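You operate a simulated robot arm through the tools that you are given. There is no shell and no other tool. Be economical: measure what you need, move in short steps, check, and stop when the job is done.

Carry out the task below with a simulated robot arm. There is one attempt and no reset: what you move stays moved.

JOB
Strip the bare pallet: free both handled arms, casting and peg onto the short steel shelf.
Fine: take the peg that stands in the pallet; the other peg stays. Set down upright: silver casting, what you pick out.

The check looks at the end state, three seconds after you hand in, the way a careful person would. Anything else that was tipped, shoved, dropped, spilled or broken makes it a failure.

ROBOT AND FRAMES
A 6-joint arm with a two-finger parallel gripper, fixed in place. Base frame: the origin is at the foot of the arm, x ahead of it, y to its left, z up; the work surface is at about z = 920. Readings come in mm, rad, newtons and seconds.
With the tool pointing down near the work surface it reaches from about 240 to 660 mm from the base axis. Its first joint turns from -1.152 to 1.152 rad. Payload 2.9 kg.
The tool frame sits at the grasp point between the pads (the TCP): z along the fingers, y along the line on which they close. The tips reach 30 mm beyond it. Largest opening 110 mm; finger width 20, thickness 10; the body of the gripper, 48 by 112 mm, starts 55 mm behind the TCP.
Orientation is that of the tool frame in the base frame, as a unit quaternion [w, x, y, z]. With the fingers straight down and closing along the base's y, the tool's x points along the base's -x, its y along +y and its z along -z.

CONTROLS
- The arm moves only by the tool step_arm. Its argument "moves" is a list of rows, each an object (a shift or turn left out is 0, a gripper value left out holds the last) with "offset": the shift along the tool's x, y, z in units of 500 mm (1.0 is 500 mm), a list of three; "dr": the turn, a rotation vector about the tool's x, y, z in units of 180 degrees (1.0 is 180 degrees), a list of three; "gripper": the closure, from 0 (fully open) to 1 (shut). In form: [{"offset": [tx, ty, tz], "dr": [wx, wy, wz], "gripper": gripper}, ...]. A call has 1 to 10 rows; each row is the pose to reach, as a shift and turn from the pose commanded when the call began, along the tool's axes at that moment. A call with a number of a shift or a turn outside -1 to 1 is refused whole. Each row takes 0.2 s and may step no farther than 50 mm and 0.15 rad from the row before; otherwise, or with a gripper value out of range, the whole call is refused. A pose out of reach is approached as far as the arm can. The call stops where the force on the tool passes 40 N (or 10 N more than at its start, if that is more) or the arm is blocked; 0.2 s more then pass. The fingers move at their own pace (about 108 mm/s each) and stop on an object; they squeeze with about 22 N. The grip force told is the motor's: it shows also when the fingers shut on nothing. Time passes only in rows, and 0.2 s behind the last, so rows that repeat a pose let the fingers close. It gives the time, the measured TCP pose, the force on the tool (base axes), the opening and the grip force at its end, in the units of the frame above (readings bear some noise), with the torque about the TCP (base axes, N m) and any sound that the robot's microphone picked up, and new pictures: "views" is both (left out), scene, wrist or none.
- Cameras (640 x 400 px; columns grow to the right, rows downward): "scene" is fixed at [97.2, 479.9, 1367.8]; the picture's right is [-0.24, -0.97, 0.00], its down [-0.70, 0.18, -0.69] and it looks along [0.67, -0.17, -0.72] (base axes); focal length 214 px, centre (320, 200). "wrist" rides on the gripper at [72, 17, -103] in the tool frame; the picture's right is [-0.23, 0.97, 0.00], its down [-0.76, -0.18, -0.62] and it looks along [-0.61, -0.14, 0.78] (tool axes); focal length 222 px, centre (320, 200). There is no depth. A picture from a camera that has moved, and an enlarged one, comes with that camera's place and axes in the base frame and with its lens.
- zoom(camera, box): a new picture of the part [left, top, right, bottom] of that camera's present view, enlarged. No time passes.
- sign_off(): hands the job in; it is judged then, once.

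Work in short steps. Places have to be worked out from the pictures, the camera data and where the tool is seen: move nearer, look again, correct. Check each grasp and each placing, and mend what went wrong. You have 120 turns and 200 pictures in all, those below and enlarged ones among them. Open the gripper and draw the arm clear of the work before you hand the job in, unless the task says otherwise; then end with one line.

The tools are called as name(argument=value, ...) on one line, values as JSON. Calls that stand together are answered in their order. step_arm: Moves the arm, as the interface text tells. Its arguments: {"type":"object","properties":{"moves":{"type":"array","items":{"type":"object","properties":{"offset":{"type":"array","items":{"type":"number"}},"dr":{"type":"array","items":{"type":"number"}},"gripper":{"type":"number"}}}},"views":{"type":"string","enum":["both","scene","wrist","none"]}},"required":["moves"]} The other tools are called the same way: zoom (camera, box) takes an enlarged picture of a part of a camera's view; sign_off () hands the job in.

At the start:

```text
time_s: 0.0
tcp_pos: [441.1, 1.4, 1203.9]
tcp_rot: [0.0, 0.0, 1.0, 0.0]
wrist_force: [-0.7, -0.6, 0.9]
ft_torque: [0.03, -0.03, 0.02]
finger_gap: 110.0
grasp_force: 0.0
```

scene: 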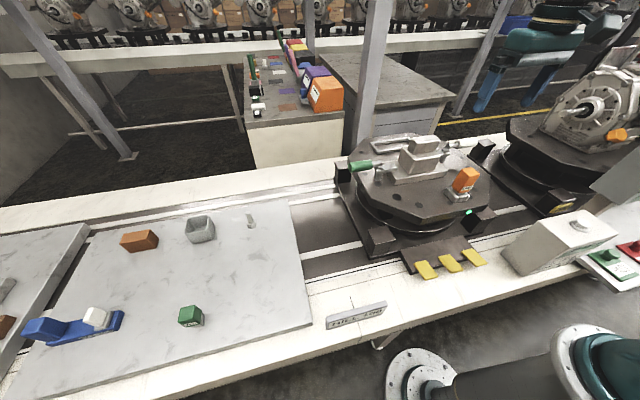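
wrist: 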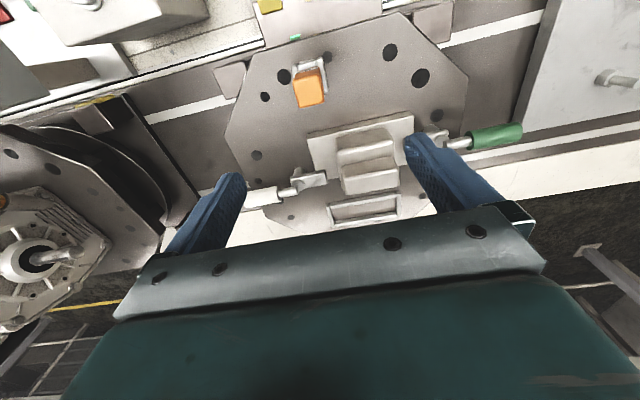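

I'll look closely at the pallet and the surroundings first.

zoom(camera="scene", box=[320, 110, 520, 280])

zoom(camera="wrist", box=[200, 0, 560, 230])

zoom(camera="scene", box=[0, 190, 320, 390])

zoom(camera="scene", box=[440, 50, 640, 310])

```text
2.35 times, centred on (420, 195) of scene
camera zoom: at [97.2, 479.9, 1367.8], right [-0.24, -0.97, 0.0], down [-0.7, 0.18, -0.69], along [0.67, -0.17, -0.72], focal length 505 px, centre (85, 212)
```

zoom: 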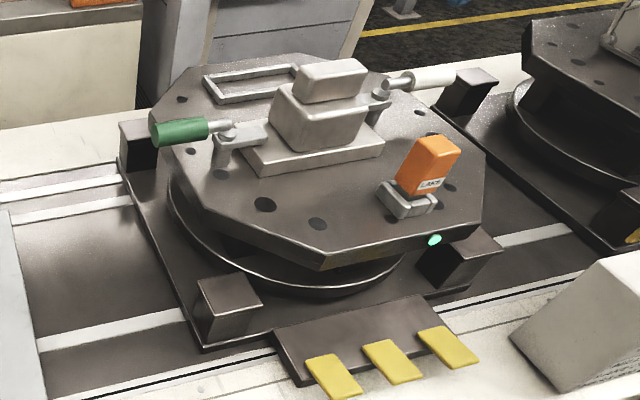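

```text
1.74 times, centred on (380, 115) of wrist
camera zoom: at [369.9, 17.5, 1309.1], right [0.23, 0.97, 0.0], down [0.76, -0.18, 0.62], along [0.61, -0.14, -0.78], focal length 386 px, centre (216, 348)
```

zoom: 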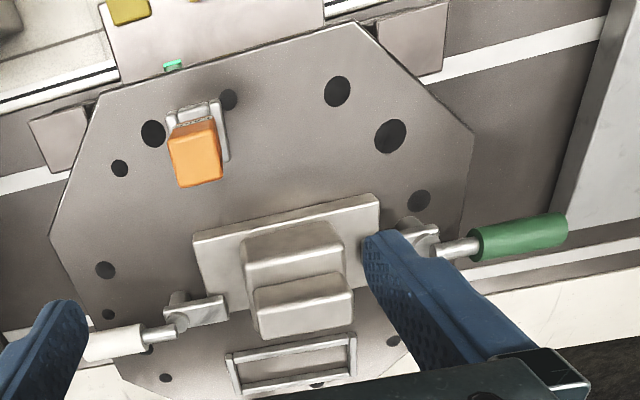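

```text
2.00 times, centred on (160, 290) of scene
camera zoom: at [97.2, 479.9, 1367.8], right [-0.24, -0.97, 0.0], down [-0.7, 0.18, -0.69], along [0.67, -0.17, -0.72], focal length 429 px, centre (640, 20)
```

zoom: 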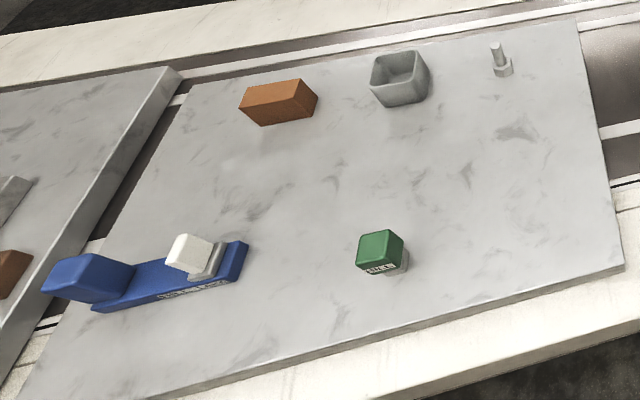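

```text
1.54 times, centred on (540, 180) of scene
camera zoom: at [97.2, 479.9, 1367.8], right [-0.24, -0.97, 0.0], down [-0.7, 0.18, -0.69], along [0.67, -0.17, -0.72], focal length 330 px, centre (-18, 231)
```

zoom: 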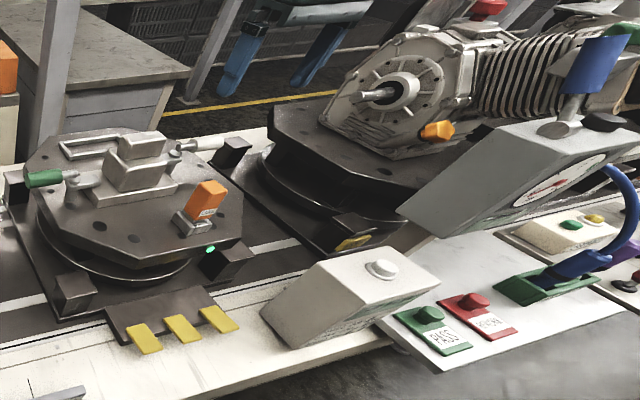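

The pallet holds a casting clamped by a green and a white handled arm, and an orange-headed peg in a socket. To the left, about y=470 or beyond, lies a steel plate. I'll move left to view it and its neighbours.

step_arm(moves=[{"offset": [0.03, 0.08, 0]}, {"offset": [0.06, 0.16, 0]}, {"offset": [0.09, 0.24, 0]}, {"offset": [0.12, 0.32, 0]}, {"offset": [0.15, 0.4, 0]}, {"offset": [0.18, 0.48, 0]}, {"offset": [0.21, 0.56, 0]}, {"offset": [0.24, 0.64, 0]}, {"offset": [0.26, 0.7, 0]}], views="both")

zoom(camera="scene", box=[0, 200, 130, 400])

zoom(camera="scene", box=[310, 280, 410, 350])

```text
time_s: 2.0
tcp_pos: [311.6, 351.3, 1202.3]
tcp_rot: [0.0, 0.001, 1.0, 0.001]
wrist_force: [-0.8, 0.5, -0.3]
ft_torque: [0.01, 0.01, 0.02]
finger_gap: 109.9
grasp_force: 0.1
camera wrist: at [240.0, 366.6, 1307.9], right [0.23, 0.97, 0.0], down [0.76, -0.18, 0.62], along [0.61, -0.14, -0.78], focal length 222 px, centre (320, 200)
```

scene: 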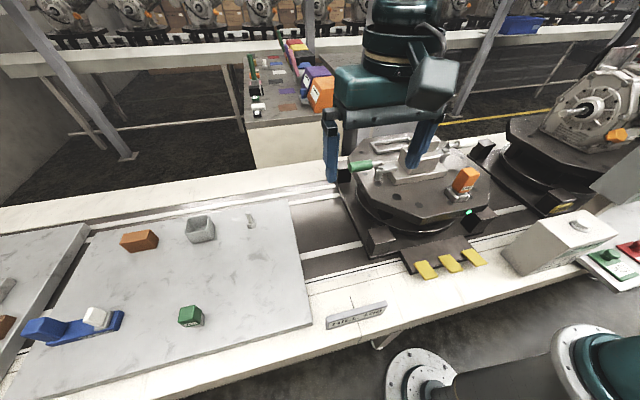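
wrist: 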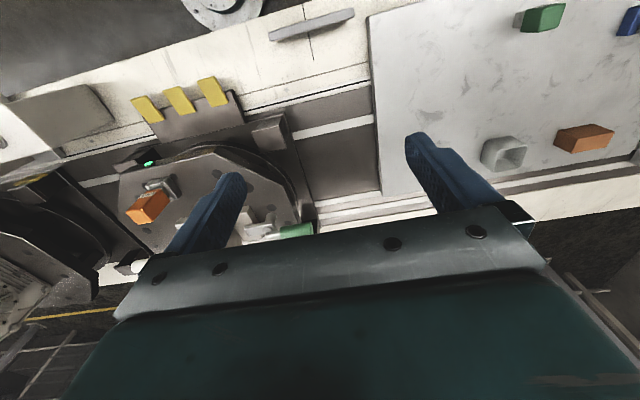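

```text
2.00 times, centred on (65, 300) of scene
camera zoom: at [97.2, 479.9, 1367.8], right [-0.24, -0.97, 0.0], down [-0.7, 0.18, -0.69], along [0.67, -0.17, -0.72], focal length 429 px, centre (830, 0)
```

zoom: 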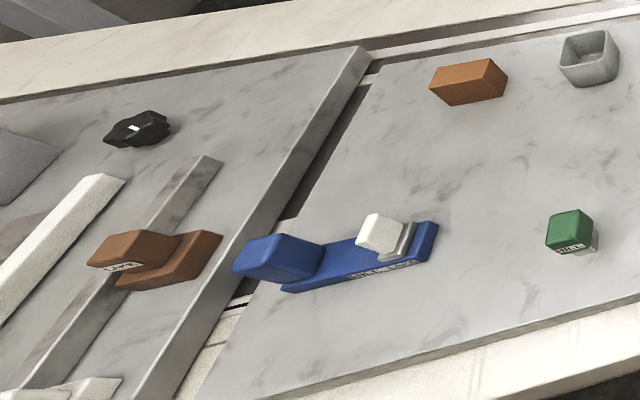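

```text
5.71 times, centred on (360, 315) of scene
camera zoom: at [97.2, 479.9, 1367.8], right [-0.24, -0.97, 0.0], down [-0.7, 0.18, -0.69], along [0.67, -0.17, -0.72], focal length 1226 px, centre (91, -457)
```

zoom: 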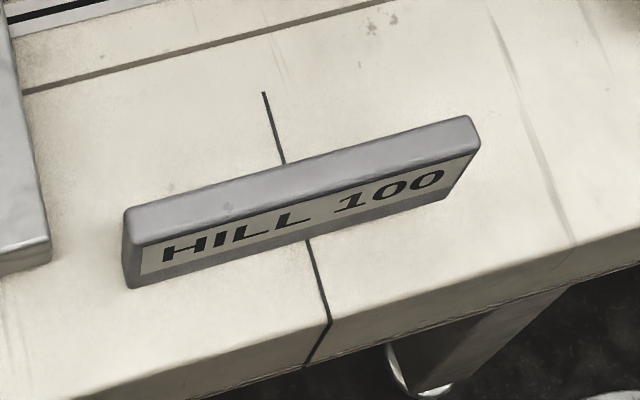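

The plate at y>470 looks like the low, near steel shelf. Before settling on it I'll check the right side (-y) for any other steel shelf.

step_arm(moves=[{"offset": [0, -0.09, 0]}, {"offset": [0, -0.18, 0]}, {"offset": [0, -0.27, 0]}, {"offset": [0, -0.36, 0]}, {"offset": [0, -0.45, 0]}, {"offset": [0, -0.54, 0]}, {"offset": [0, -0.63, 0]}, {"offset": [0, -0.72, 0]}, {"offset": [0, -0.81, 0]}, {"offset": [0, -0.9, 0]}], views="none")

step_arm(moves=[{"offset": [0, -0.09, 0]}, {"offset": [0, -0.18, 0]}, {"offset": [0, -0.27, 0]}, {"offset": [0, -0.36, 0]}, {"offset": [0, -0.45, 0]}], views="wrist")

```text
time_s: 4.2
tcp_pos: [309.5, -99.5, 1205.0]
tcp_rot: [0.0, -0.001, 1.0, 0.001]
wrist_force: [-0.6, 0.3, -0.2]
ft_torque: [0.03, -0.02, 0.01]
finger_gap: 110.1
grasp_force: 0.2
```

```text
time_s: 5.4
tcp_pos: [309.8, -325.2, 1206.6]
tcp_rot: [-0.001, -0.001, 1.0, 0.0]
wrist_force: [-0.1, 0.3, -0.6]
ft_torque: [0.04, -0.02, 0.0]
finger_gap: 110.0
grasp_force: 0.1
camera wrist: at [238.3, -308.7, 1311.7], right [0.23, 0.97, 0.0], down [0.76, -0.18, 0.62], along [0.61, -0.14, -0.78], focal length 222 px, centre (320, 200)
```

wrist: 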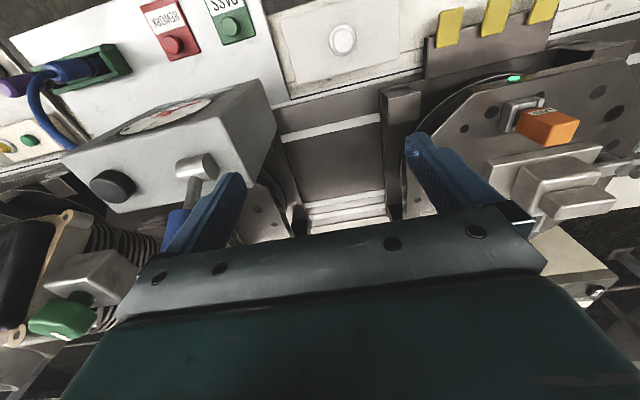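

No shelf on the right, so the plate on the left is the target. Next I'll get close-up views of the clamped casting.

step_arm(moves=[{"offset": [0, 0.09, 0]}, {"offset": [0, 0.18, 0]}, {"offset": [0, 0.27, 0]}, {"offset": [-0.04, 0.35, 0]}, {"offset": [-0.1, 0.42, 0]}, {"offset": [-0.16, 0.49, 0]}, {"offset": [-0.22, 0.56, 0.02]}, {"offset": [-0.28, 0.63, 0.06]}, {"offset": [-0.34, 0.7, 0.1]}, {"offset": [-0.4, 0.76, 0.14]}], views="wrist")

zoom(camera="wrist", box=[160, 0, 480, 200])

```text
refused: row 8 steps farther than a row can; nothing moved
```

```text
2.00 times, centred on (320, 100) of wrist
camera zoom: at [238.3, -308.7, 1311.7], right [0.23, 0.97, 0.0], down [0.76, -0.18, 0.62], along [0.61, -0.14, -0.78], focal length 444 px, centre (320, 400)
```

zoom: 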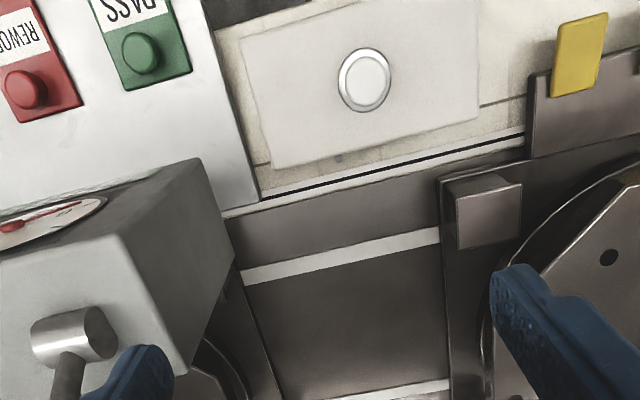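

The last rows stepped too far, so I'll shorten them.

step_arm(moves=[{"offset": [0, 0.09, 0]}, {"offset": [0, 0.18, 0]}, {"offset": [0, 0.27, 0]}, {"offset": [-0.04, 0.35, 0]}, {"offset": [-0.1, 0.42, 0]}, {"offset": [-0.16, 0.49, 0]}, {"offset": [-0.22, 0.56, 0.02]}, {"offset": [-0.28, 0.63, 0.04]}, {"offset": [-0.34, 0.7, 0.06]}, {"offset": [-0.4, 0.76, 0.08]}], views="wrist")

zoom(camera="wrist", box=[160, 20, 480, 220])

```text
time_s: 7.6
tcp_pos: [514.9, 57.4, 1163.0]
tcp_rot: [0.0, 0.0, 1.0, 0.0]
wrist_force: [0.0, 0.7, 0.2]
ft_torque: [-0.03, 0.0, -0.03]
finger_gap: 109.8
grasp_force: 0.1
camera wrist: at [442.6, 73.1, 1268.1], right [0.23, 0.97, 0.0], down [0.76, -0.18, 0.62], along [0.61, -0.14, -0.78], focal length 222 px, centre (320, 200)
```

wrist: 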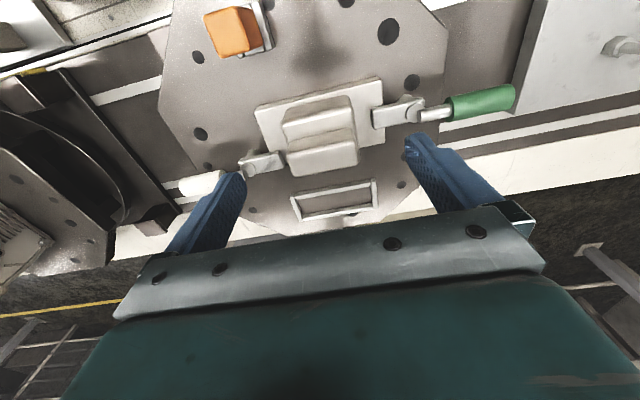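

```text
2.00 times, centred on (320, 120) of wrist
camera zoom: at [442.6, 73.1, 1268.1], right [0.23, 0.97, 0.0], down [0.76, -0.18, 0.62], along [0.61, -0.14, -0.78], focal length 444 px, centre (320, 360)
```

zoom: 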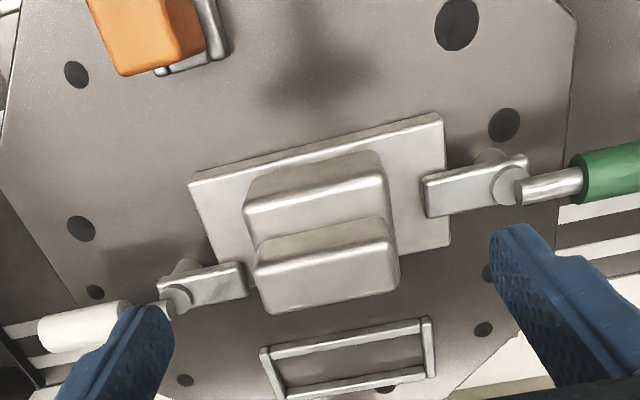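

zoom(camera="scene", box=[340, 130, 420, 180])

zoom(camera="wrist", box=[360, 60, 520, 160])

zoom(camera="scene", box=[420, 120, 500, 170])

```text
8.00 times, centred on (380, 155) of scene
camera zoom: at [97.1, 479.9, 1367.8], right [-0.24, -0.97, 0.0], down [-0.7, 0.18, -0.69], along [0.67, -0.17, -0.72], focal length 1716 px, centre (-160, 560)
```

zoom: 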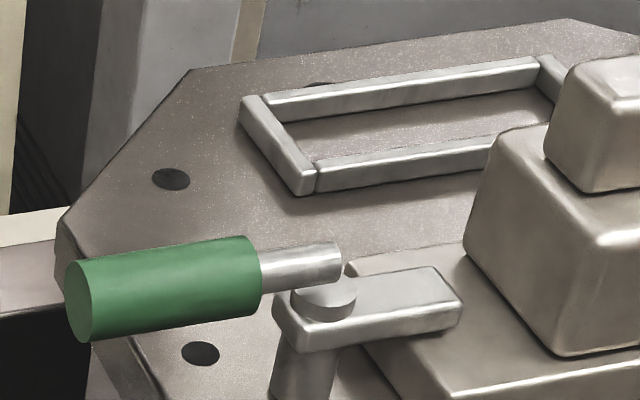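

```text
4.00 times, centred on (440, 110) of wrist
camera zoom: at [442.6, 73.1, 1268.1], right [0.23, 0.97, 0.0], down [0.76, -0.18, 0.62], along [0.61, -0.14, -0.78], focal length 888 px, centre (-160, 560)
```

zoom: 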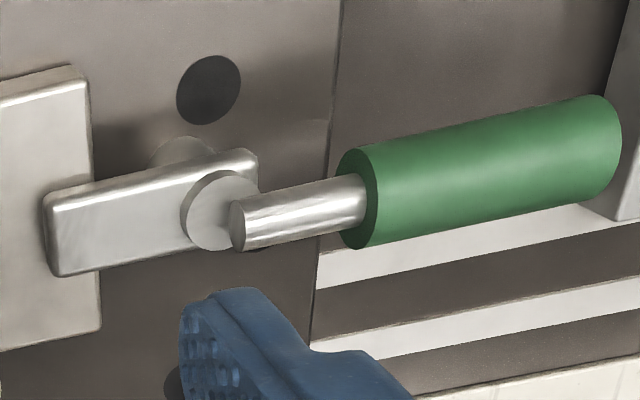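

```text
8.00 times, centred on (460, 145) of scene
camera zoom: at [97.1, 479.9, 1367.8], right [-0.24, -0.97, 0.0], down [-0.7, 0.18, -0.69], along [0.67, -0.17, -0.72], focal length 1716 px, centre (-800, 640)
```

zoom: 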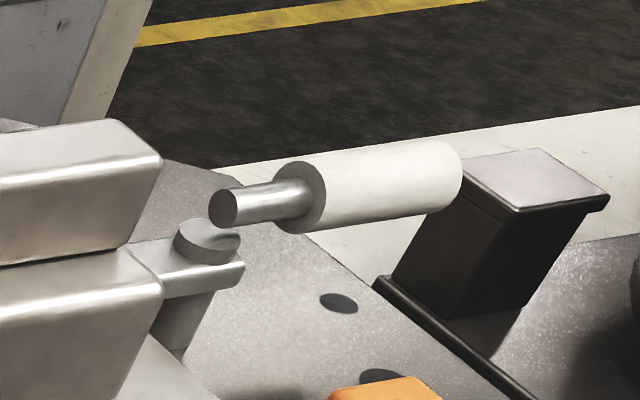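

The handles sit on vertical pivot posts. I place the green handle along y at x≈563, z≈981, y 200–277, with its pivot near [558,163]. I'll shut the fingers and go to the far side of it, above.

step_arm(moves=[{"offset": [-0.03, 0.07, 0.02], "gripper": 1}, {"offset": [-0.06, 0.14, 0.04]}, {"offset": [-0.09, 0.21, 0.06]}, {"offset": [-0.12, 0.28, 0.08]}, {"offset": [-0.15, 0.34, 0.12]}, {"offset": [-0.172, 0.366, 0.18]}, {"offset": [-0.172, 0.366, 0.23]}], views="both")

```text
time_s: 9.2
tcp_pos: [596.6, 240.5, 1047.0]
tcp_rot: [-0.001, 0.0, 1.0, 0.0]
wrist_force: [0.2, 0.1, -0.4]
ft_torque: [0.03, -0.02, -0.02]
finger_gap: 0.1
grasp_force: 21.8
camera wrist: at [526.1, 256.0, 1152.3], right [0.23, 0.97, 0.0], down [0.76, -0.18, 0.62], along [0.61, -0.14, -0.78], focal length 222 px, centre (320, 200)
```

scene: 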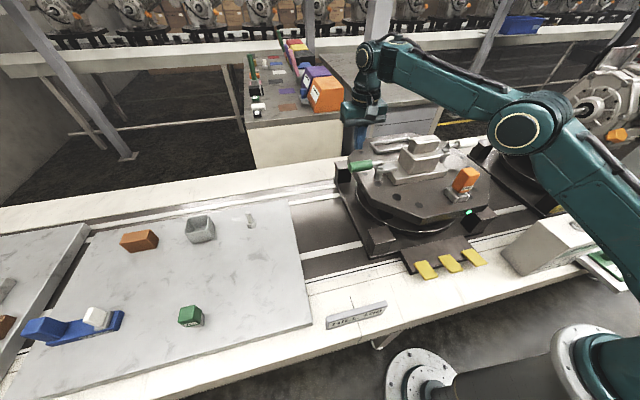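
wrist: 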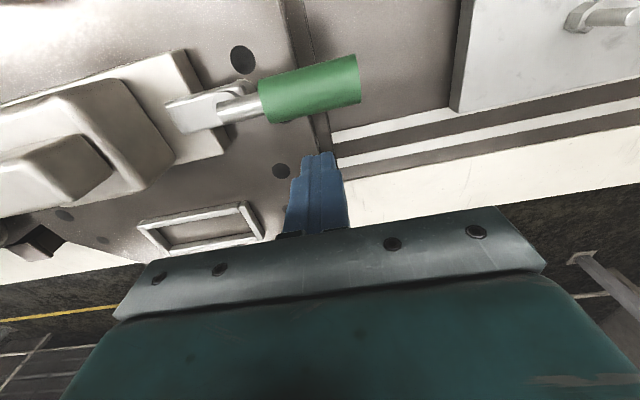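

Handle centre confirmed at about [560,243,981], and the fingers are behind it with roughly 14 mm of clearance. Lowering beside it.

step_arm(moves=[{"offset": [0, 0, 0.05]}, {"offset": [0, 0, 0.104]}], views="wrist")

```text
time_s: 9.8
tcp_pos: [596.8, 238.6, 995.5]
tcp_rot: [0.0, 0.0, 1.0, 0.0]
wrist_force: [0.1, 0.0, 0.4]
ft_torque: [0.02, 0.0, -0.01]
finger_gap: 0.1
grasp_force: 21.7
camera wrist: at [525.9, 254.9, 1101.1], right [0.23, 0.97, 0.0], down [0.76, -0.18, 0.62], along [0.61, -0.14, -0.78], focal length 222 px, centre (320, 200)
```

wrist: 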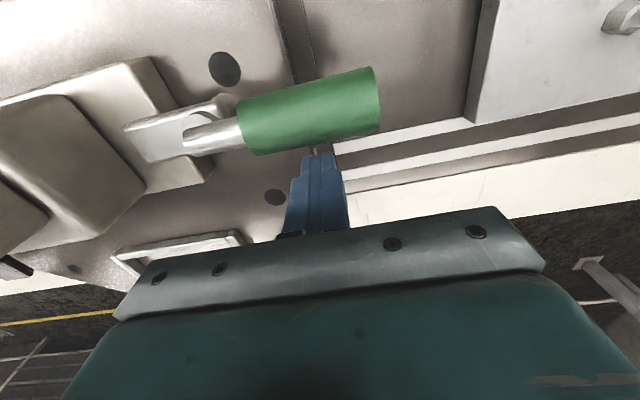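

Now I'll pull gently toward -x along the start of the arc.

step_arm(moves=[{"offset": [0.02, 0, 0]}, {"offset": [0.04, 0, 0]}, {"offset": [0.06, 0, 0]}, {"offset": [0.08, -0.004, 0]}, {"offset": [0.1, -0.01, 0]}], views="wrist")

```text
time_s: 11.0
tcp_pos: [545.7, 234.7, 997.1]
tcp_rot: [-0.001, 0.0, 1.0, -0.001]
wrist_force: [2.6, 9.8, 0.6]
ft_torque: [0.15, -0.01, -0.05]
finger_gap: 0.1
grasp_force: 21.7
camera wrist: at [474.7, 250.9, 1102.1], right [0.23, 0.97, 0.0], down [0.76, -0.18, 0.62], along [0.61, -0.14, -0.78], focal length 222 px, centre (320, 200)
```

wrist: 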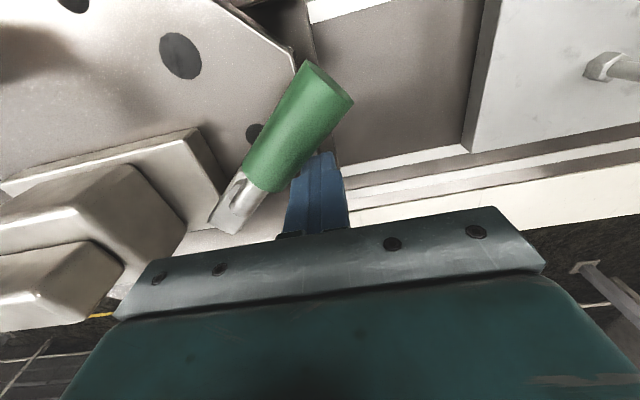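

The arm swings freely and is now at about 40°. Continuing along the arc to about 100°.

step_arm(moves=[{"offset": [0.03, -0.002, 0]}, {"offset": [0.06, -0.01, 0]}, {"offset": [0.09, -0.022, 0]}, {"offset": [0.106, -0.04, 0]}, {"offset": [0.12, -0.06, 0]}, {"offset": [0.13, -0.08, 0]}, {"offset": [0.137, -0.1, 0]}, {"offset": [0.142, -0.124, 0]}], views="both")

```text
time_s: 12.2
tcp_pos: [491.4, 212.9, 997.7]
tcp_rot: [0.009, -0.007, 1.0, 0.006]
wrist_force: [7.0, 11.3, -5.8]
ft_torque: [0.23, -0.17, 0.02]
finger_gap: 0.1
grasp_force: 22.1
stopped in row 6: the force on the tool passed its limit at 53 N (the readings are from after the stop); the commanded pose is now the measured one
camera wrist: at [418.5, 225.8, 1102.0], right [0.21, 0.98, 0.02], down [0.75, -0.17, 0.64], along [0.62, -0.12, -0.77], focal length 222 px, centre (320, 200)
```

scene: 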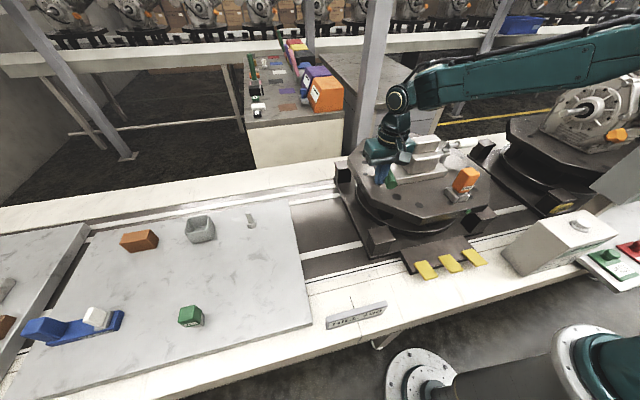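
wrist: 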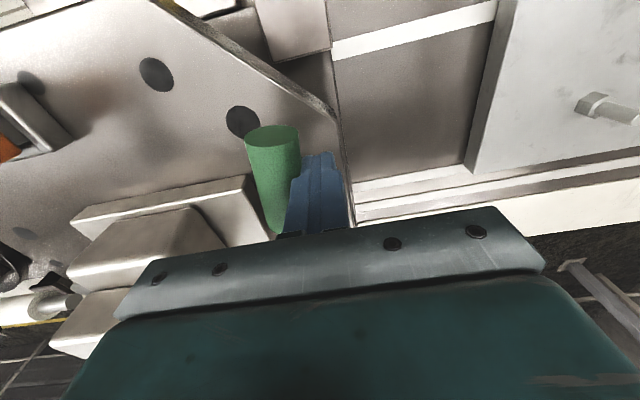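

The green arm has hit a stop. I'll back off, rise and look at the result.

step_arm(moves=[{"offset": [0, 0.03, 0]}, {"offset": [0, 0.05, -0.06]}, {"offset": [0, 0.05, -0.15]}, {"offset": [0, 0.0, -0.22]}, {"offset": [0, -0.08, -0.28]}, {"offset": [0, -0.16, -0.28]}], views="both")

zoom(camera="scene", box=[320, 110, 520, 280])

zoom(camera="wrist", box=[160, 0, 480, 200])

```text
time_s: 13.6
tcp_pos: [488.5, 129.8, 1137.8]
tcp_rot: [0.009, -0.006, 1.0, 0.006]
wrist_force: [-0.1, 0.6, 0.2]
ft_torque: [0.0, 0.0, 0.06]
finger_gap: 0.0
grasp_force: 22.0
camera wrist: at [414.3, 144.3, 1241.9], right [0.21, 0.98, 0.01], down [0.75, -0.18, 0.63], along [0.62, -0.13, -0.77], focal length 222 px, centre (320, 200)
```

scene: 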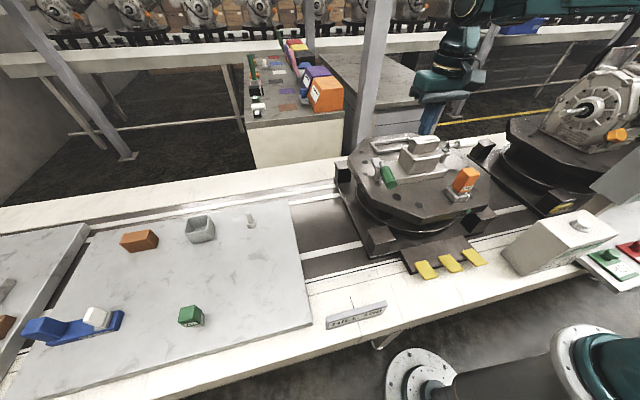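
wrist: 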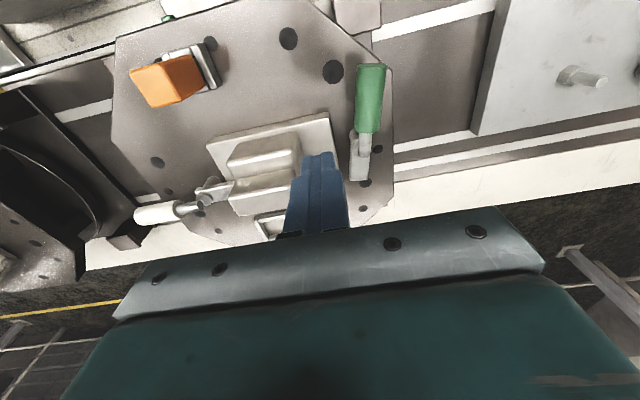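

```text
2.35 times, centred on (420, 195) of scene
camera zoom: at [97.1, 479.9, 1367.8], right [-0.24, -0.97, 0.0], down [-0.7, 0.18, -0.69], along [0.67, -0.17, -0.72], focal length 505 px, centre (85, 212)
```

zoom: 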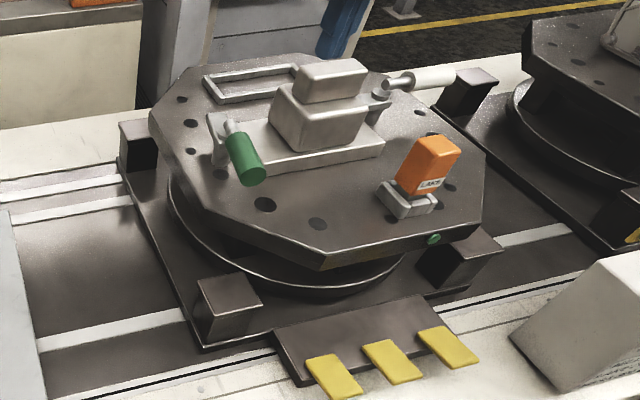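

```text
2.00 times, centred on (320, 100) of wrist
camera zoom: at [414.3, 144.3, 1241.9], right [0.21, 0.98, 0.01], down [0.75, -0.18, 0.63], along [0.62, -0.13, -0.77], focal length 444 px, centre (320, 400)
```

zoom: 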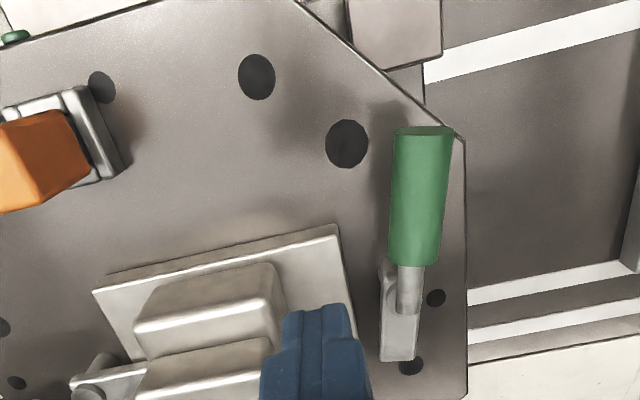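

The green arm is swung about 90° clear of the flange. The white handle is along y at x≈595, y -87 to -190. I'll go behind it the same way, straightening the small tool tilt as I move.

step_arm(moves=[{"offset": [-0.04, -0.078, 0], "dr": [0.0038, 0.0057, 0.0045]}, {"offset": [-0.08, -0.157, 0], "dr": [0.0038, 0.0057, 0.0045]}, {"offset": [-0.12, -0.235, 0], "dr": [0.0038, 0.0057, 0.0045]}, {"offset": [-0.16, -0.314, 0], "dr": [0.0038, 0.0057, 0.0045]}, {"offset": [-0.2, -0.393, 0], "dr": [0.0038, 0.0057, 0.0045]}, {"offset": [-0.24, -0.471, 0.03], "dr": [0.0038, 0.0057, 0.0045]}, {"offset": [-0.28, -0.545, 0.06], "dr": [0.0038, 0.0057, 0.0045]}, {"offset": [-0.28, -0.545, 0.14], "dr": [0.0038, 0.0057, 0.0045]}], views="both")

```text
time_s: 15.4
tcp_pos: [631.7, -139.6, 1068.1]
tcp_rot: [-0.001, 0.002, 1.0, 0.0]
wrist_force: [0.8, 0.7, 0.0]
ft_torque: [0.0, 0.0, -0.01]
finger_gap: 0.0
grasp_force: 21.7
out of reach, approached as far as the arm can: row 7
camera wrist: at [561.1, -123.8, 1173.6], right [0.23, 0.97, 0.0], down [0.76, -0.18, 0.62], along [0.6, -0.14, -0.78], focal length 222 px, centre (320, 200)
```

scene: 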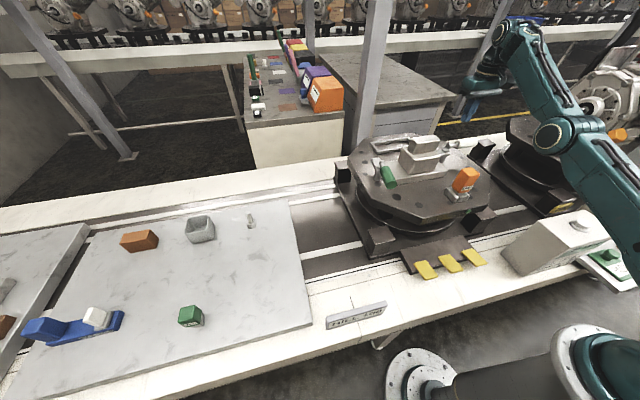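
wrist: 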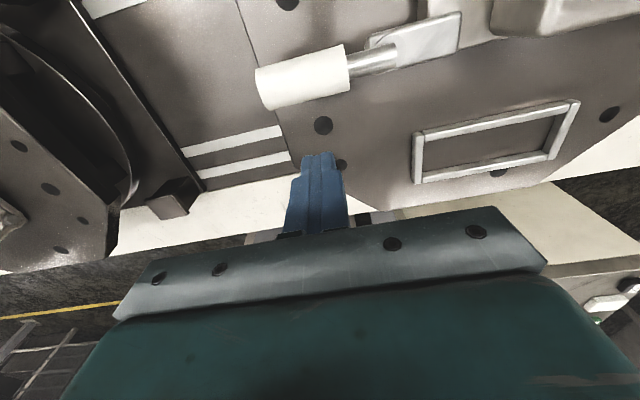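

The white handle centre is at about [589,-144]. I'll move in slightly and lower beside it.

step_arm(moves=[{"offset": [0.014, 0, 0.03]}, {"offset": [0.018, 0, 0.09]}, {"offset": [0.018, 0, 0.144]}], views="wrist")

```text
time_s: 16.2
tcp_pos: [624.0, -140.6, 995.5]
tcp_rot: [0.0, 0.001, 1.0, -0.001]
wrist_force: [-0.2, 0.2, -0.8]
ft_torque: [-0.03, 0.02, 0.0]
finger_gap: 0.0
grasp_force: 21.8
out of reach, approached as far as the arm can: row 1
camera wrist: at [552.4, -124.6, 1100.4], right [0.23, 0.97, 0.0], down [0.76, -0.18, 0.62], along [0.61, -0.14, -0.78], focal length 222 px, centre (320, 200)
```

wrist: 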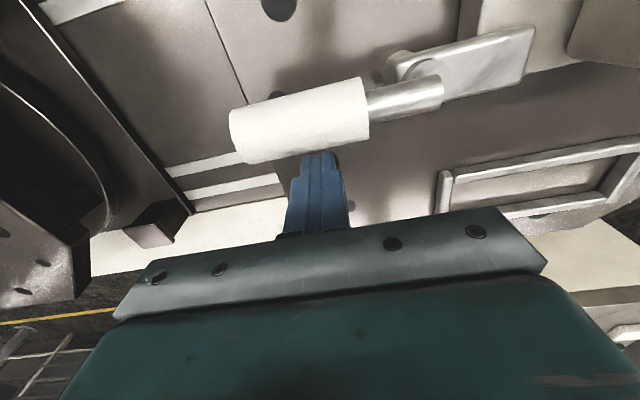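

Pulling toward -x along the arc.

step_arm(moves=[{"offset": [0.03, 0, 0]}, {"offset": [0.06, 0, 0]}, {"offset": [0.09, 0, 0]}, {"offset": [0.115, 0.005, 0]}, {"offset": [0.14, 0.012, 0]}, {"offset": [0.165, 0.022, 0]}, {"offset": [0.18, 0.036, 0]}, {"offset": [0.193, 0.052, 0]}, {"offset": [0.203, 0.068, 0]}], views="wrist")

```text
time_s: 18.4
tcp_pos: [526.2, -112.4, 996.0]
tcp_rot: [0.007, 0.007, 1.0, -0.004]
wrist_force: [5.4, -8.4, -3.6]
ft_torque: [-0.12, -0.13, 0.01]
finger_gap: 0.3
grasp_force: 22.0
stopped in row 9: the force on the tool passed its limit at 42 N (the readings are from after the stop); the commanded pose is now the measured one
camera wrist: at [453.9, -94.4, 1099.5], right [0.24, 0.97, 0.0], down [0.75, -0.18, 0.63], along [0.61, -0.16, -0.77], focal length 222 px, centre (320, 200)
```

wrist: 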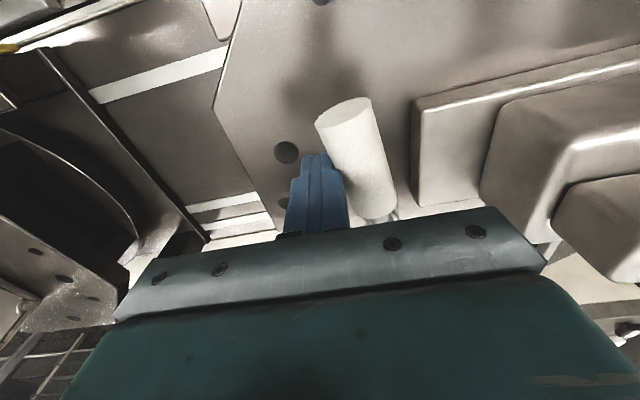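

The white arm is at its stop too. I'll back off, rise, straighten up and look at the whole pallet.

step_arm(moves=[{"offset": [0, -0.04, 0]}, {"offset": [0, -0.05, -0.07], "dr": [-0.0025, 0.0045, -0.0045]}, {"offset": [0.01, -0.05, -0.16], "dr": [-0.0025, 0.0045, -0.0045]}, {"offset": [0.02, -0.03, -0.24], "dr": [-0.0025, 0.0045, -0.0045]}, {"offset": [0.03, 0.05, -0.28], "dr": [-0.0025, 0.0045, -0.0045], "gripper": 0}, {"offset": [0.05, 0.13, -0.31], "dr": [-0.0025, 0.0045, -0.0045]}, {"offset": [0.07, 0.21, -0.33], "dr": [-0.0025, 0.0045, -0.0045]}, {"offset": [0.08, 0.29, -0.33], "dr": [-0.0025, 0.0045, -0.0045]}, {"offset": [0.09, 0.33, -0.33], "dr": [-0.0025, 0.0045, -0.0045]}], views="both")

zoom(camera="scene", box=[340, 110, 500, 210])

zoom(camera="wrist", box=[160, 0, 480, 200])

```text
time_s: 20.4
tcp_pos: [479.2, 55.4, 1159.5]
tcp_rot: [-0.003, -0.001, 1.0, 0.001]
wrist_force: [-0.4, 0.1, -1.5]
ft_torque: [-0.02, 0.02, -0.01]
finger_gap: 110.1
grasp_force: 0.2
camera wrist: at [408.9, 70.9, 1266.2], right [0.23, 0.97, 0.0], down [0.76, -0.18, 0.62], along [0.6, -0.14, -0.79], focal length 222 px, centre (320, 200)
```

scene: 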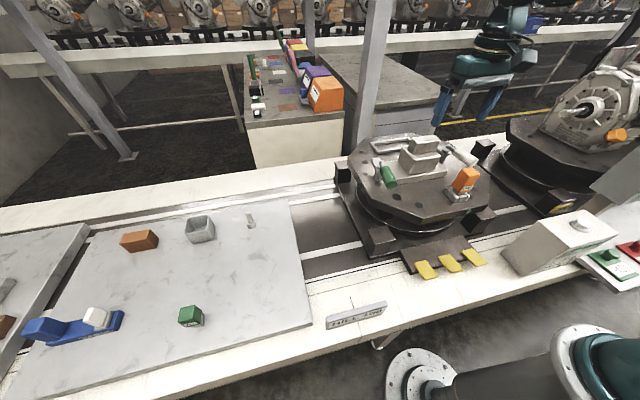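
wrist: 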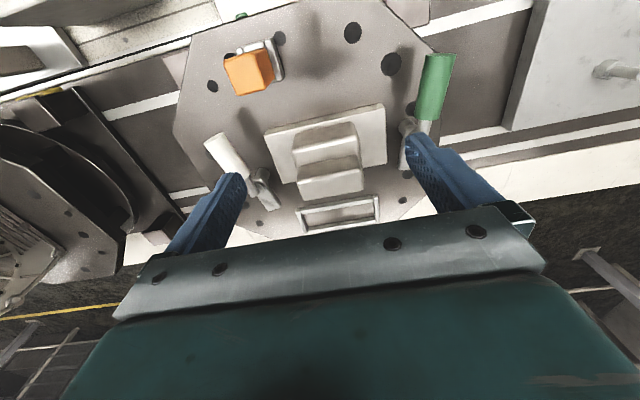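

```text
4.00 times, centred on (420, 160) of scene
camera zoom: at [97.2, 479.9, 1367.8], right [-0.24, -0.97, 0.0], down [-0.7, 0.18, -0.69], along [0.67, -0.17, -0.72], focal length 858 px, centre (-80, 360)
```

zoom: 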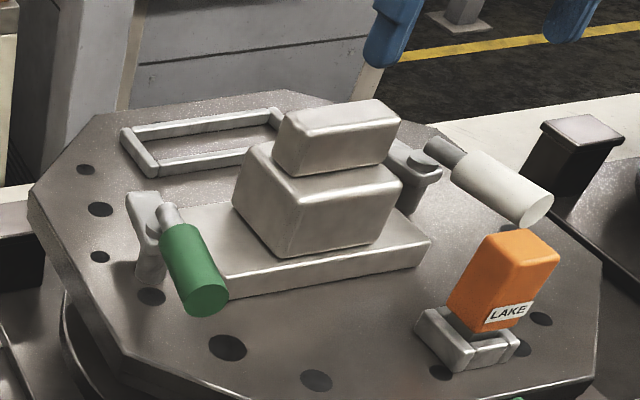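

```text
2.00 times, centred on (320, 100) of wrist
camera zoom: at [408.9, 70.9, 1266.2], right [0.23, 0.97, 0.0], down [0.76, -0.18, 0.62], along [0.6, -0.14, -0.79], focal length 444 px, centre (320, 400)
```

zoom: 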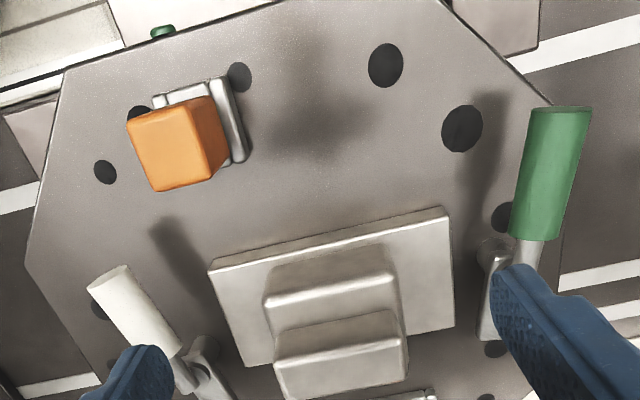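

Both arms are swung about 80° and are clear of the flange. The casting's top stage spans x≈545–585, y≈12–89, with its top at z≈1043. I'll hover above it with the gripper open.

step_arm(moves=[{"offset": [-0.07, -0.004, 0.02], "dr": [0.001, -0.001, 0]}, {"offset": [-0.13, -0.009, 0.07]}, {"offset": [-0.165, -0.009, 0.13]}], views="both")

zoom(camera="scene", box=[380, 90, 476, 150])

```text
time_s: 21.2
tcp_pos: [563.6, 50.8, 1092.9]
tcp_rot: [-0.002, 0.0, 1.0, 0.001]
wrist_force: [-0.4, 1.0, -0.1]
ft_torque: [-0.01, 0.02, -0.01]
finger_gap: 109.8
grasp_force: 0.2
camera wrist: at [492.2, 65.6, 1198.6], right [0.23, 0.97, 0.0], down [0.76, -0.18, 0.62], along [0.6, -0.14, -0.78], focal length 222 px, centre (320, 200)
```

scene: 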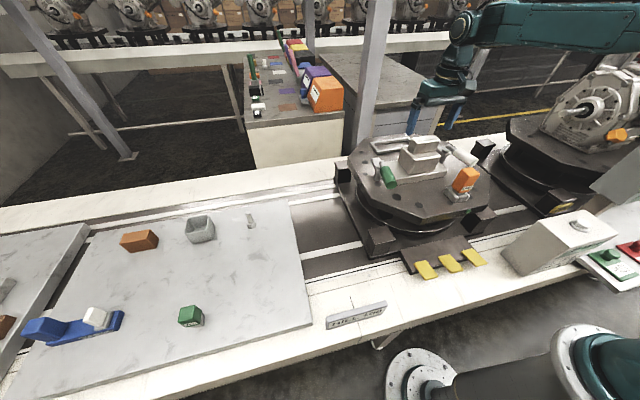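
wrist: 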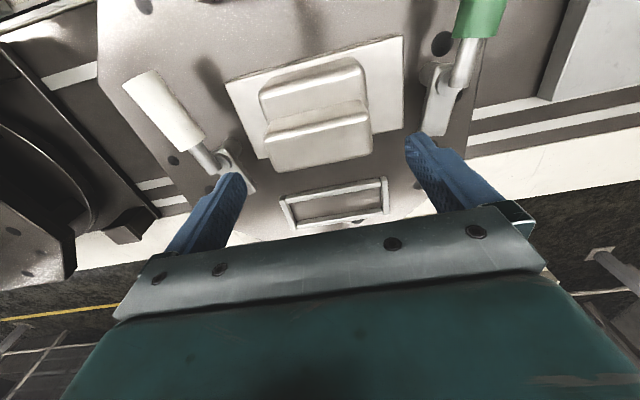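

```text
6.67 times, centred on (428, 120) of scene
camera zoom: at [97.2, 479.9, 1367.8], right [-0.24, -0.97, 0.0], down [-0.7, 0.18, -0.69], along [0.67, -0.17, -0.72], focal length 1430 px, centre (-400, 733)
```

zoom: 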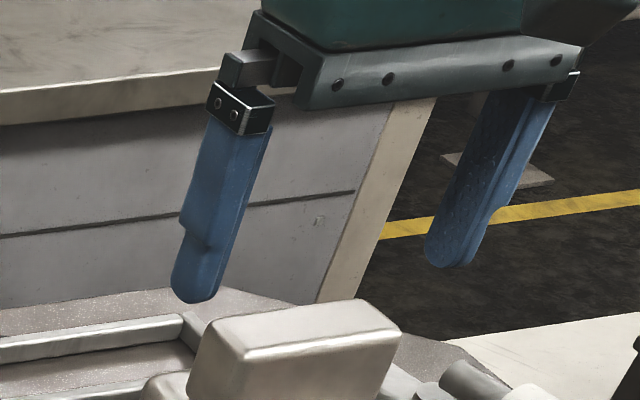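

The fingers straddle the casting, with its centre at about [560,50]. Descending to grip at z≈1012.

step_arm(moves=[{"offset": [0.006, -0.002, 0.06]}, {"offset": [0.006, -0.002, 0.12]}, {"offset": [0.006, -0.002, 0.162]}], views="both")

zoom(camera="scene", box=[360, 110, 488, 190])

```text
time_s: 22.0
tcp_pos: [558.8, 50.5, 1011.3]
tcp_rot: [-0.003, 0.0, 1.0, 0.001]
wrist_force: [1.0, 1.5, 0.4]
ft_torque: [0.03, -0.01, 0.02]
finger_gap: 110.1
grasp_force: 0.0
camera wrist: at [488.2, 65.1, 1117.6], right [0.23, 0.97, 0.0], down [0.76, -0.18, 0.62], along [0.6, -0.14, -0.79], focal length 222 px, centre (320, 200)
```

scene: 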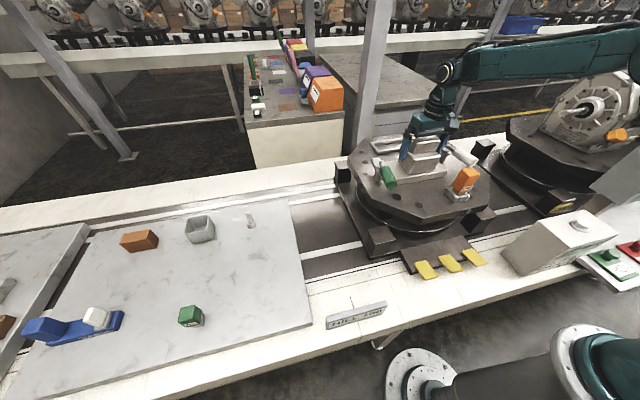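
wrist: 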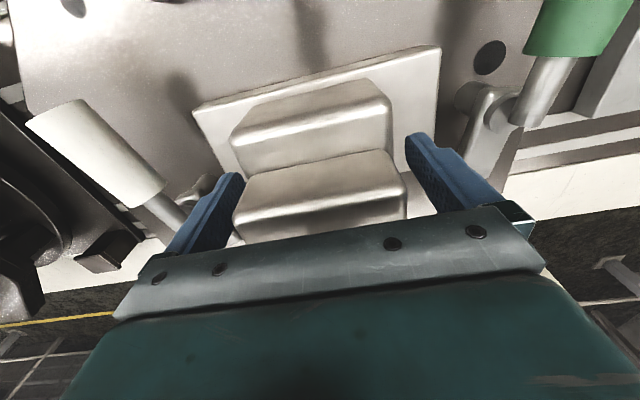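

```text
5.00 times, centred on (424, 150) of scene
camera zoom: at [97.2, 479.9, 1367.8], right [-0.24, -0.97, 0.0], down [-0.7, 0.18, -0.69], along [0.67, -0.17, -0.72], focal length 1072 px, centre (-200, 450)
```

zoom: 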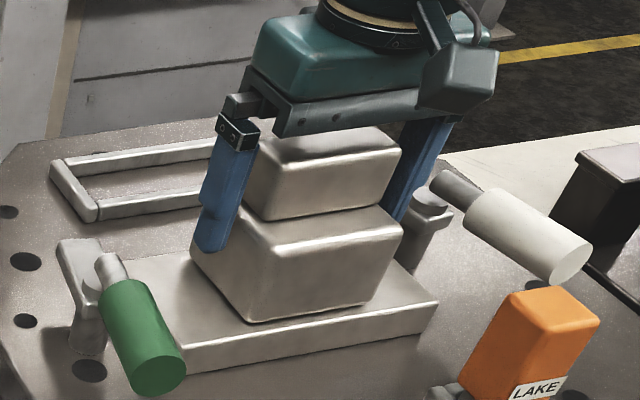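

The fingers sit cleanly either side of it. Closing.

step_arm(moves=[{"gripper": 1}, {"gripper": 1}, {"gripper": 1}], views="none")

step_arm(moves=[{"offset": [0, 0, -0.01]}, {"offset": [0, 0, -0.02]}, {"offset": [0, 0, -0.03]}, {"offset": [0, 0, -0.04]}], views="both")

```text
time_s: 22.8
tcp_pos: [559.9, 49.5, 1012.5]
tcp_rot: [-0.003, -0.001, 1.0, 0.001]
wrist_force: [0.3, 1.6, 0.5]
ft_torque: [-0.06, -0.37, 0.0]
finger_gap: 89.7
grasp_force: 21.2
```

```text
time_s: 23.8
tcp_pos: [560.4, 50.2, 1030.5]
tcp_rot: [-0.003, -0.001, 1.0, 0.001]
wrist_force: [0.1, 0.5, -10.2]
ft_torque: [0.0, 0.01, -0.02]
finger_gap: 89.8
grasp_force: 21.8
camera wrist: at [489.4, 66.4, 1137.6], right [0.23, 0.97, 0.0], down [0.77, -0.18, 0.62], along [0.6, -0.14, -0.79], focal length 222 px, centre (320, 200)
```

scene: 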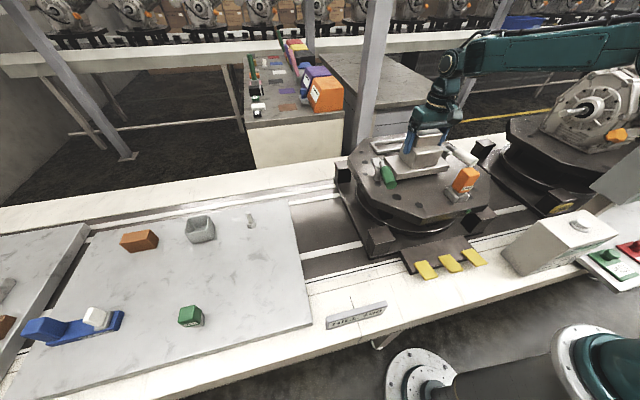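
wrist: 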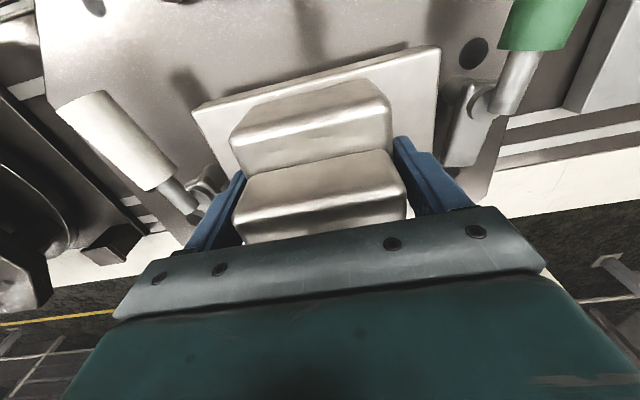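

The casting is lifted clean at about 1 kg. I'll raise it, then carry it left while turning it 90° so its long side lies along x.

step_arm(moves=[{"offset": [0, 0, -0.06]}, {"offset": [0, 0, -0.13]}, {"offset": [0, 0, -0.2]}, {"offset": [0, 0, -0.26]}, {"offset": [0.03, 0.06, -0.26], "dr": [0, 0, -0.04]}, {"offset": [0.06, 0.12, -0.26], "dr": [0, 0, -0.08]}, {"offset": [0.1, 0.19, -0.26], "dr": [0, 0, -0.12]}, {"offset": [0.14, 0.26, -0.26], "dr": [0, 0, -0.16]}, {"offset": [0.18, 0.33, -0.26], "dr": [0, 0, -0.2]}, {"offset": [0.22, 0.4, -0.26], "dr": [0, 0, -0.24]}], views="scene")

```text
time_s: 26.0
tcp_pos: [452.8, 250.5, 1161.5]
tcp_rot: [-0.002, -0.369, 0.929, 0.001]
wrist_force: [-0.3, -0.1, -10.9]
ft_torque: [-0.01, 0.03, 0.02]
finger_gap: 89.8
grasp_force: 22.2
```

scene: 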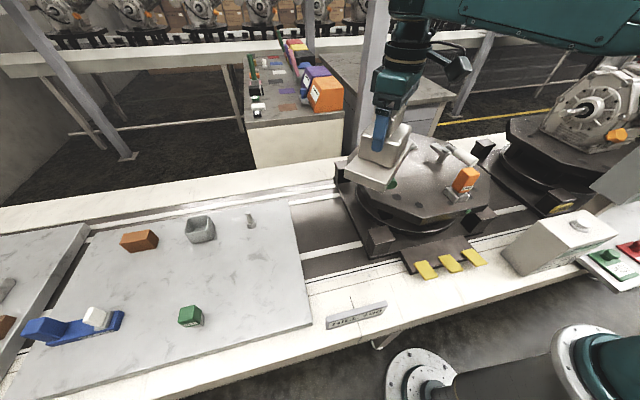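

step_arm(moves=[{"offset": [-0.002, 0.075, 0], "dr": [0, 0, -0.043]}, {"offset": [-0.003, 0.15, 0], "dr": [0, 0, -0.086]}, {"offset": [-0.005, 0.225, 0], "dr": [0, 0, -0.129]}, {"offset": [-0.007, 0.3, 0], "dr": [0, 0, -0.172]}, {"offset": [-0.009, 0.375, 0], "dr": [0, 0, -0.215]}, {"offset": [-0.01, 0.457, 0], "dr": [0, 0, -0.2595]}], views="both")

```text
time_s: 27.4
tcp_pos: [298.9, 420.0, 1161.1]
tcp_rot: [0.0, 0.708, -0.706, -0.002]
wrist_force: [0.3, -0.3, -10.7]
ft_torque: [-0.01, 0.02, 0.01]
finger_gap: 89.8
grasp_force: 22.0
camera wrist: at [282.4, 347.0, 1266.9], right [-0.97, 0.23, 0.0], down [0.18, 0.76, 0.62], along [0.14, 0.61, -0.78], focal length 222 px, centre (320, 200)
```

scene: 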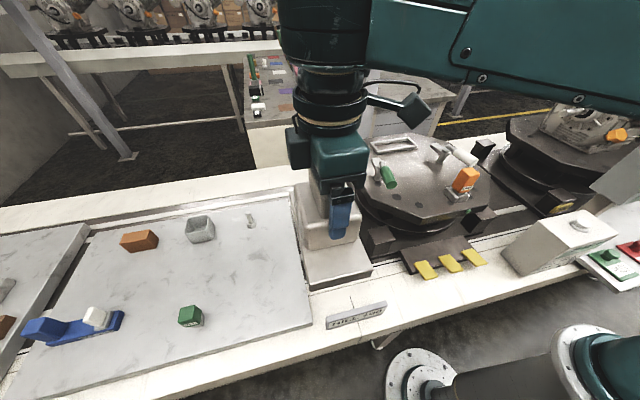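
wrist: 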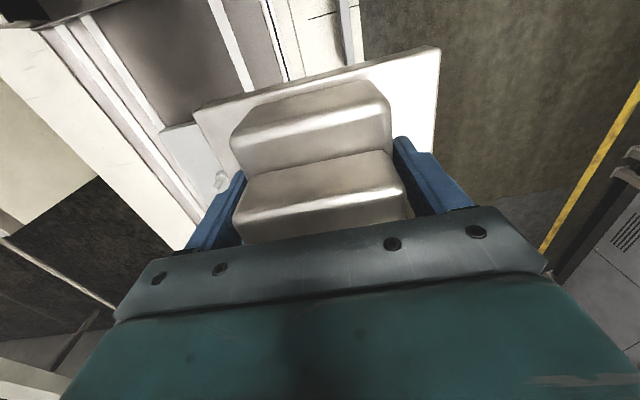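

Triangulating the yellow tabs and shelf features puts the shelf surface much lower than the pallet, at about z=760. Its edge is at y≈463 and it starts at x≈243. I'll hover the casting over [385,520] and check visually.

step_arm(moves=[{"offset": [-0.03, -0.03, 0.05]}, {"offset": [-0.07, -0.06, 0.1]}, {"offset": [-0.1, -0.09, 0.15]}, {"offset": [-0.14, -0.12, 0.2]}, {"offset": [-0.17, -0.15, 0.26]}, {"offset": [-0.2, -0.172, 0.322]}], views="both")

```text
time_s: 28.8
tcp_pos: [382.8, 520.8, 1002.5]
tcp_rot: [0.0, -0.707, 0.707, 0.003]
wrist_force: [0.2, -0.2, -10.4]
ft_torque: [-0.02, 0.02, 0.0]
finger_gap: 90.1
grasp_force: 22.1
camera wrist: at [367.7, 446.2, 1107.5], right [-0.97, 0.23, 0.0], down [0.18, 0.76, 0.62], along [0.14, 0.61, -0.78], focal length 222 px, centre (320, 200)
```

scene: 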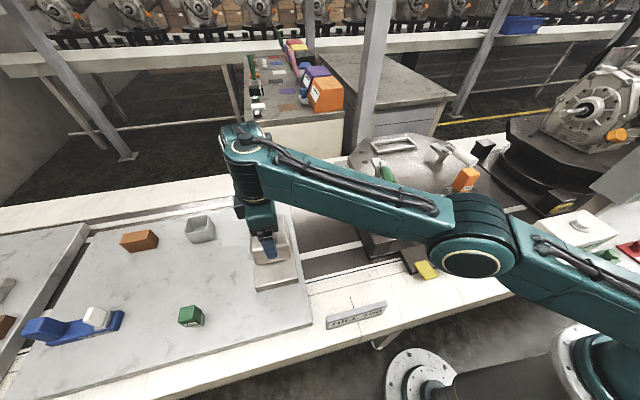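
wrist: 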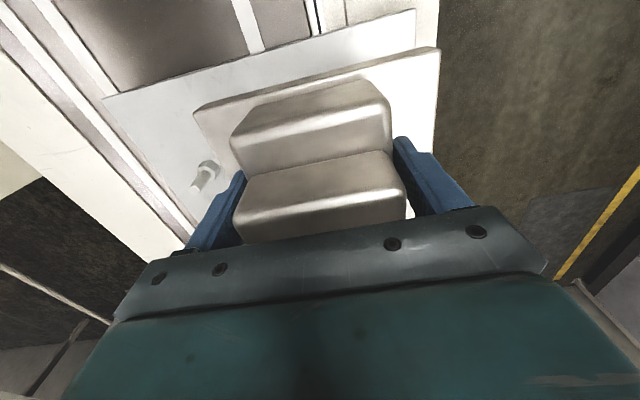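

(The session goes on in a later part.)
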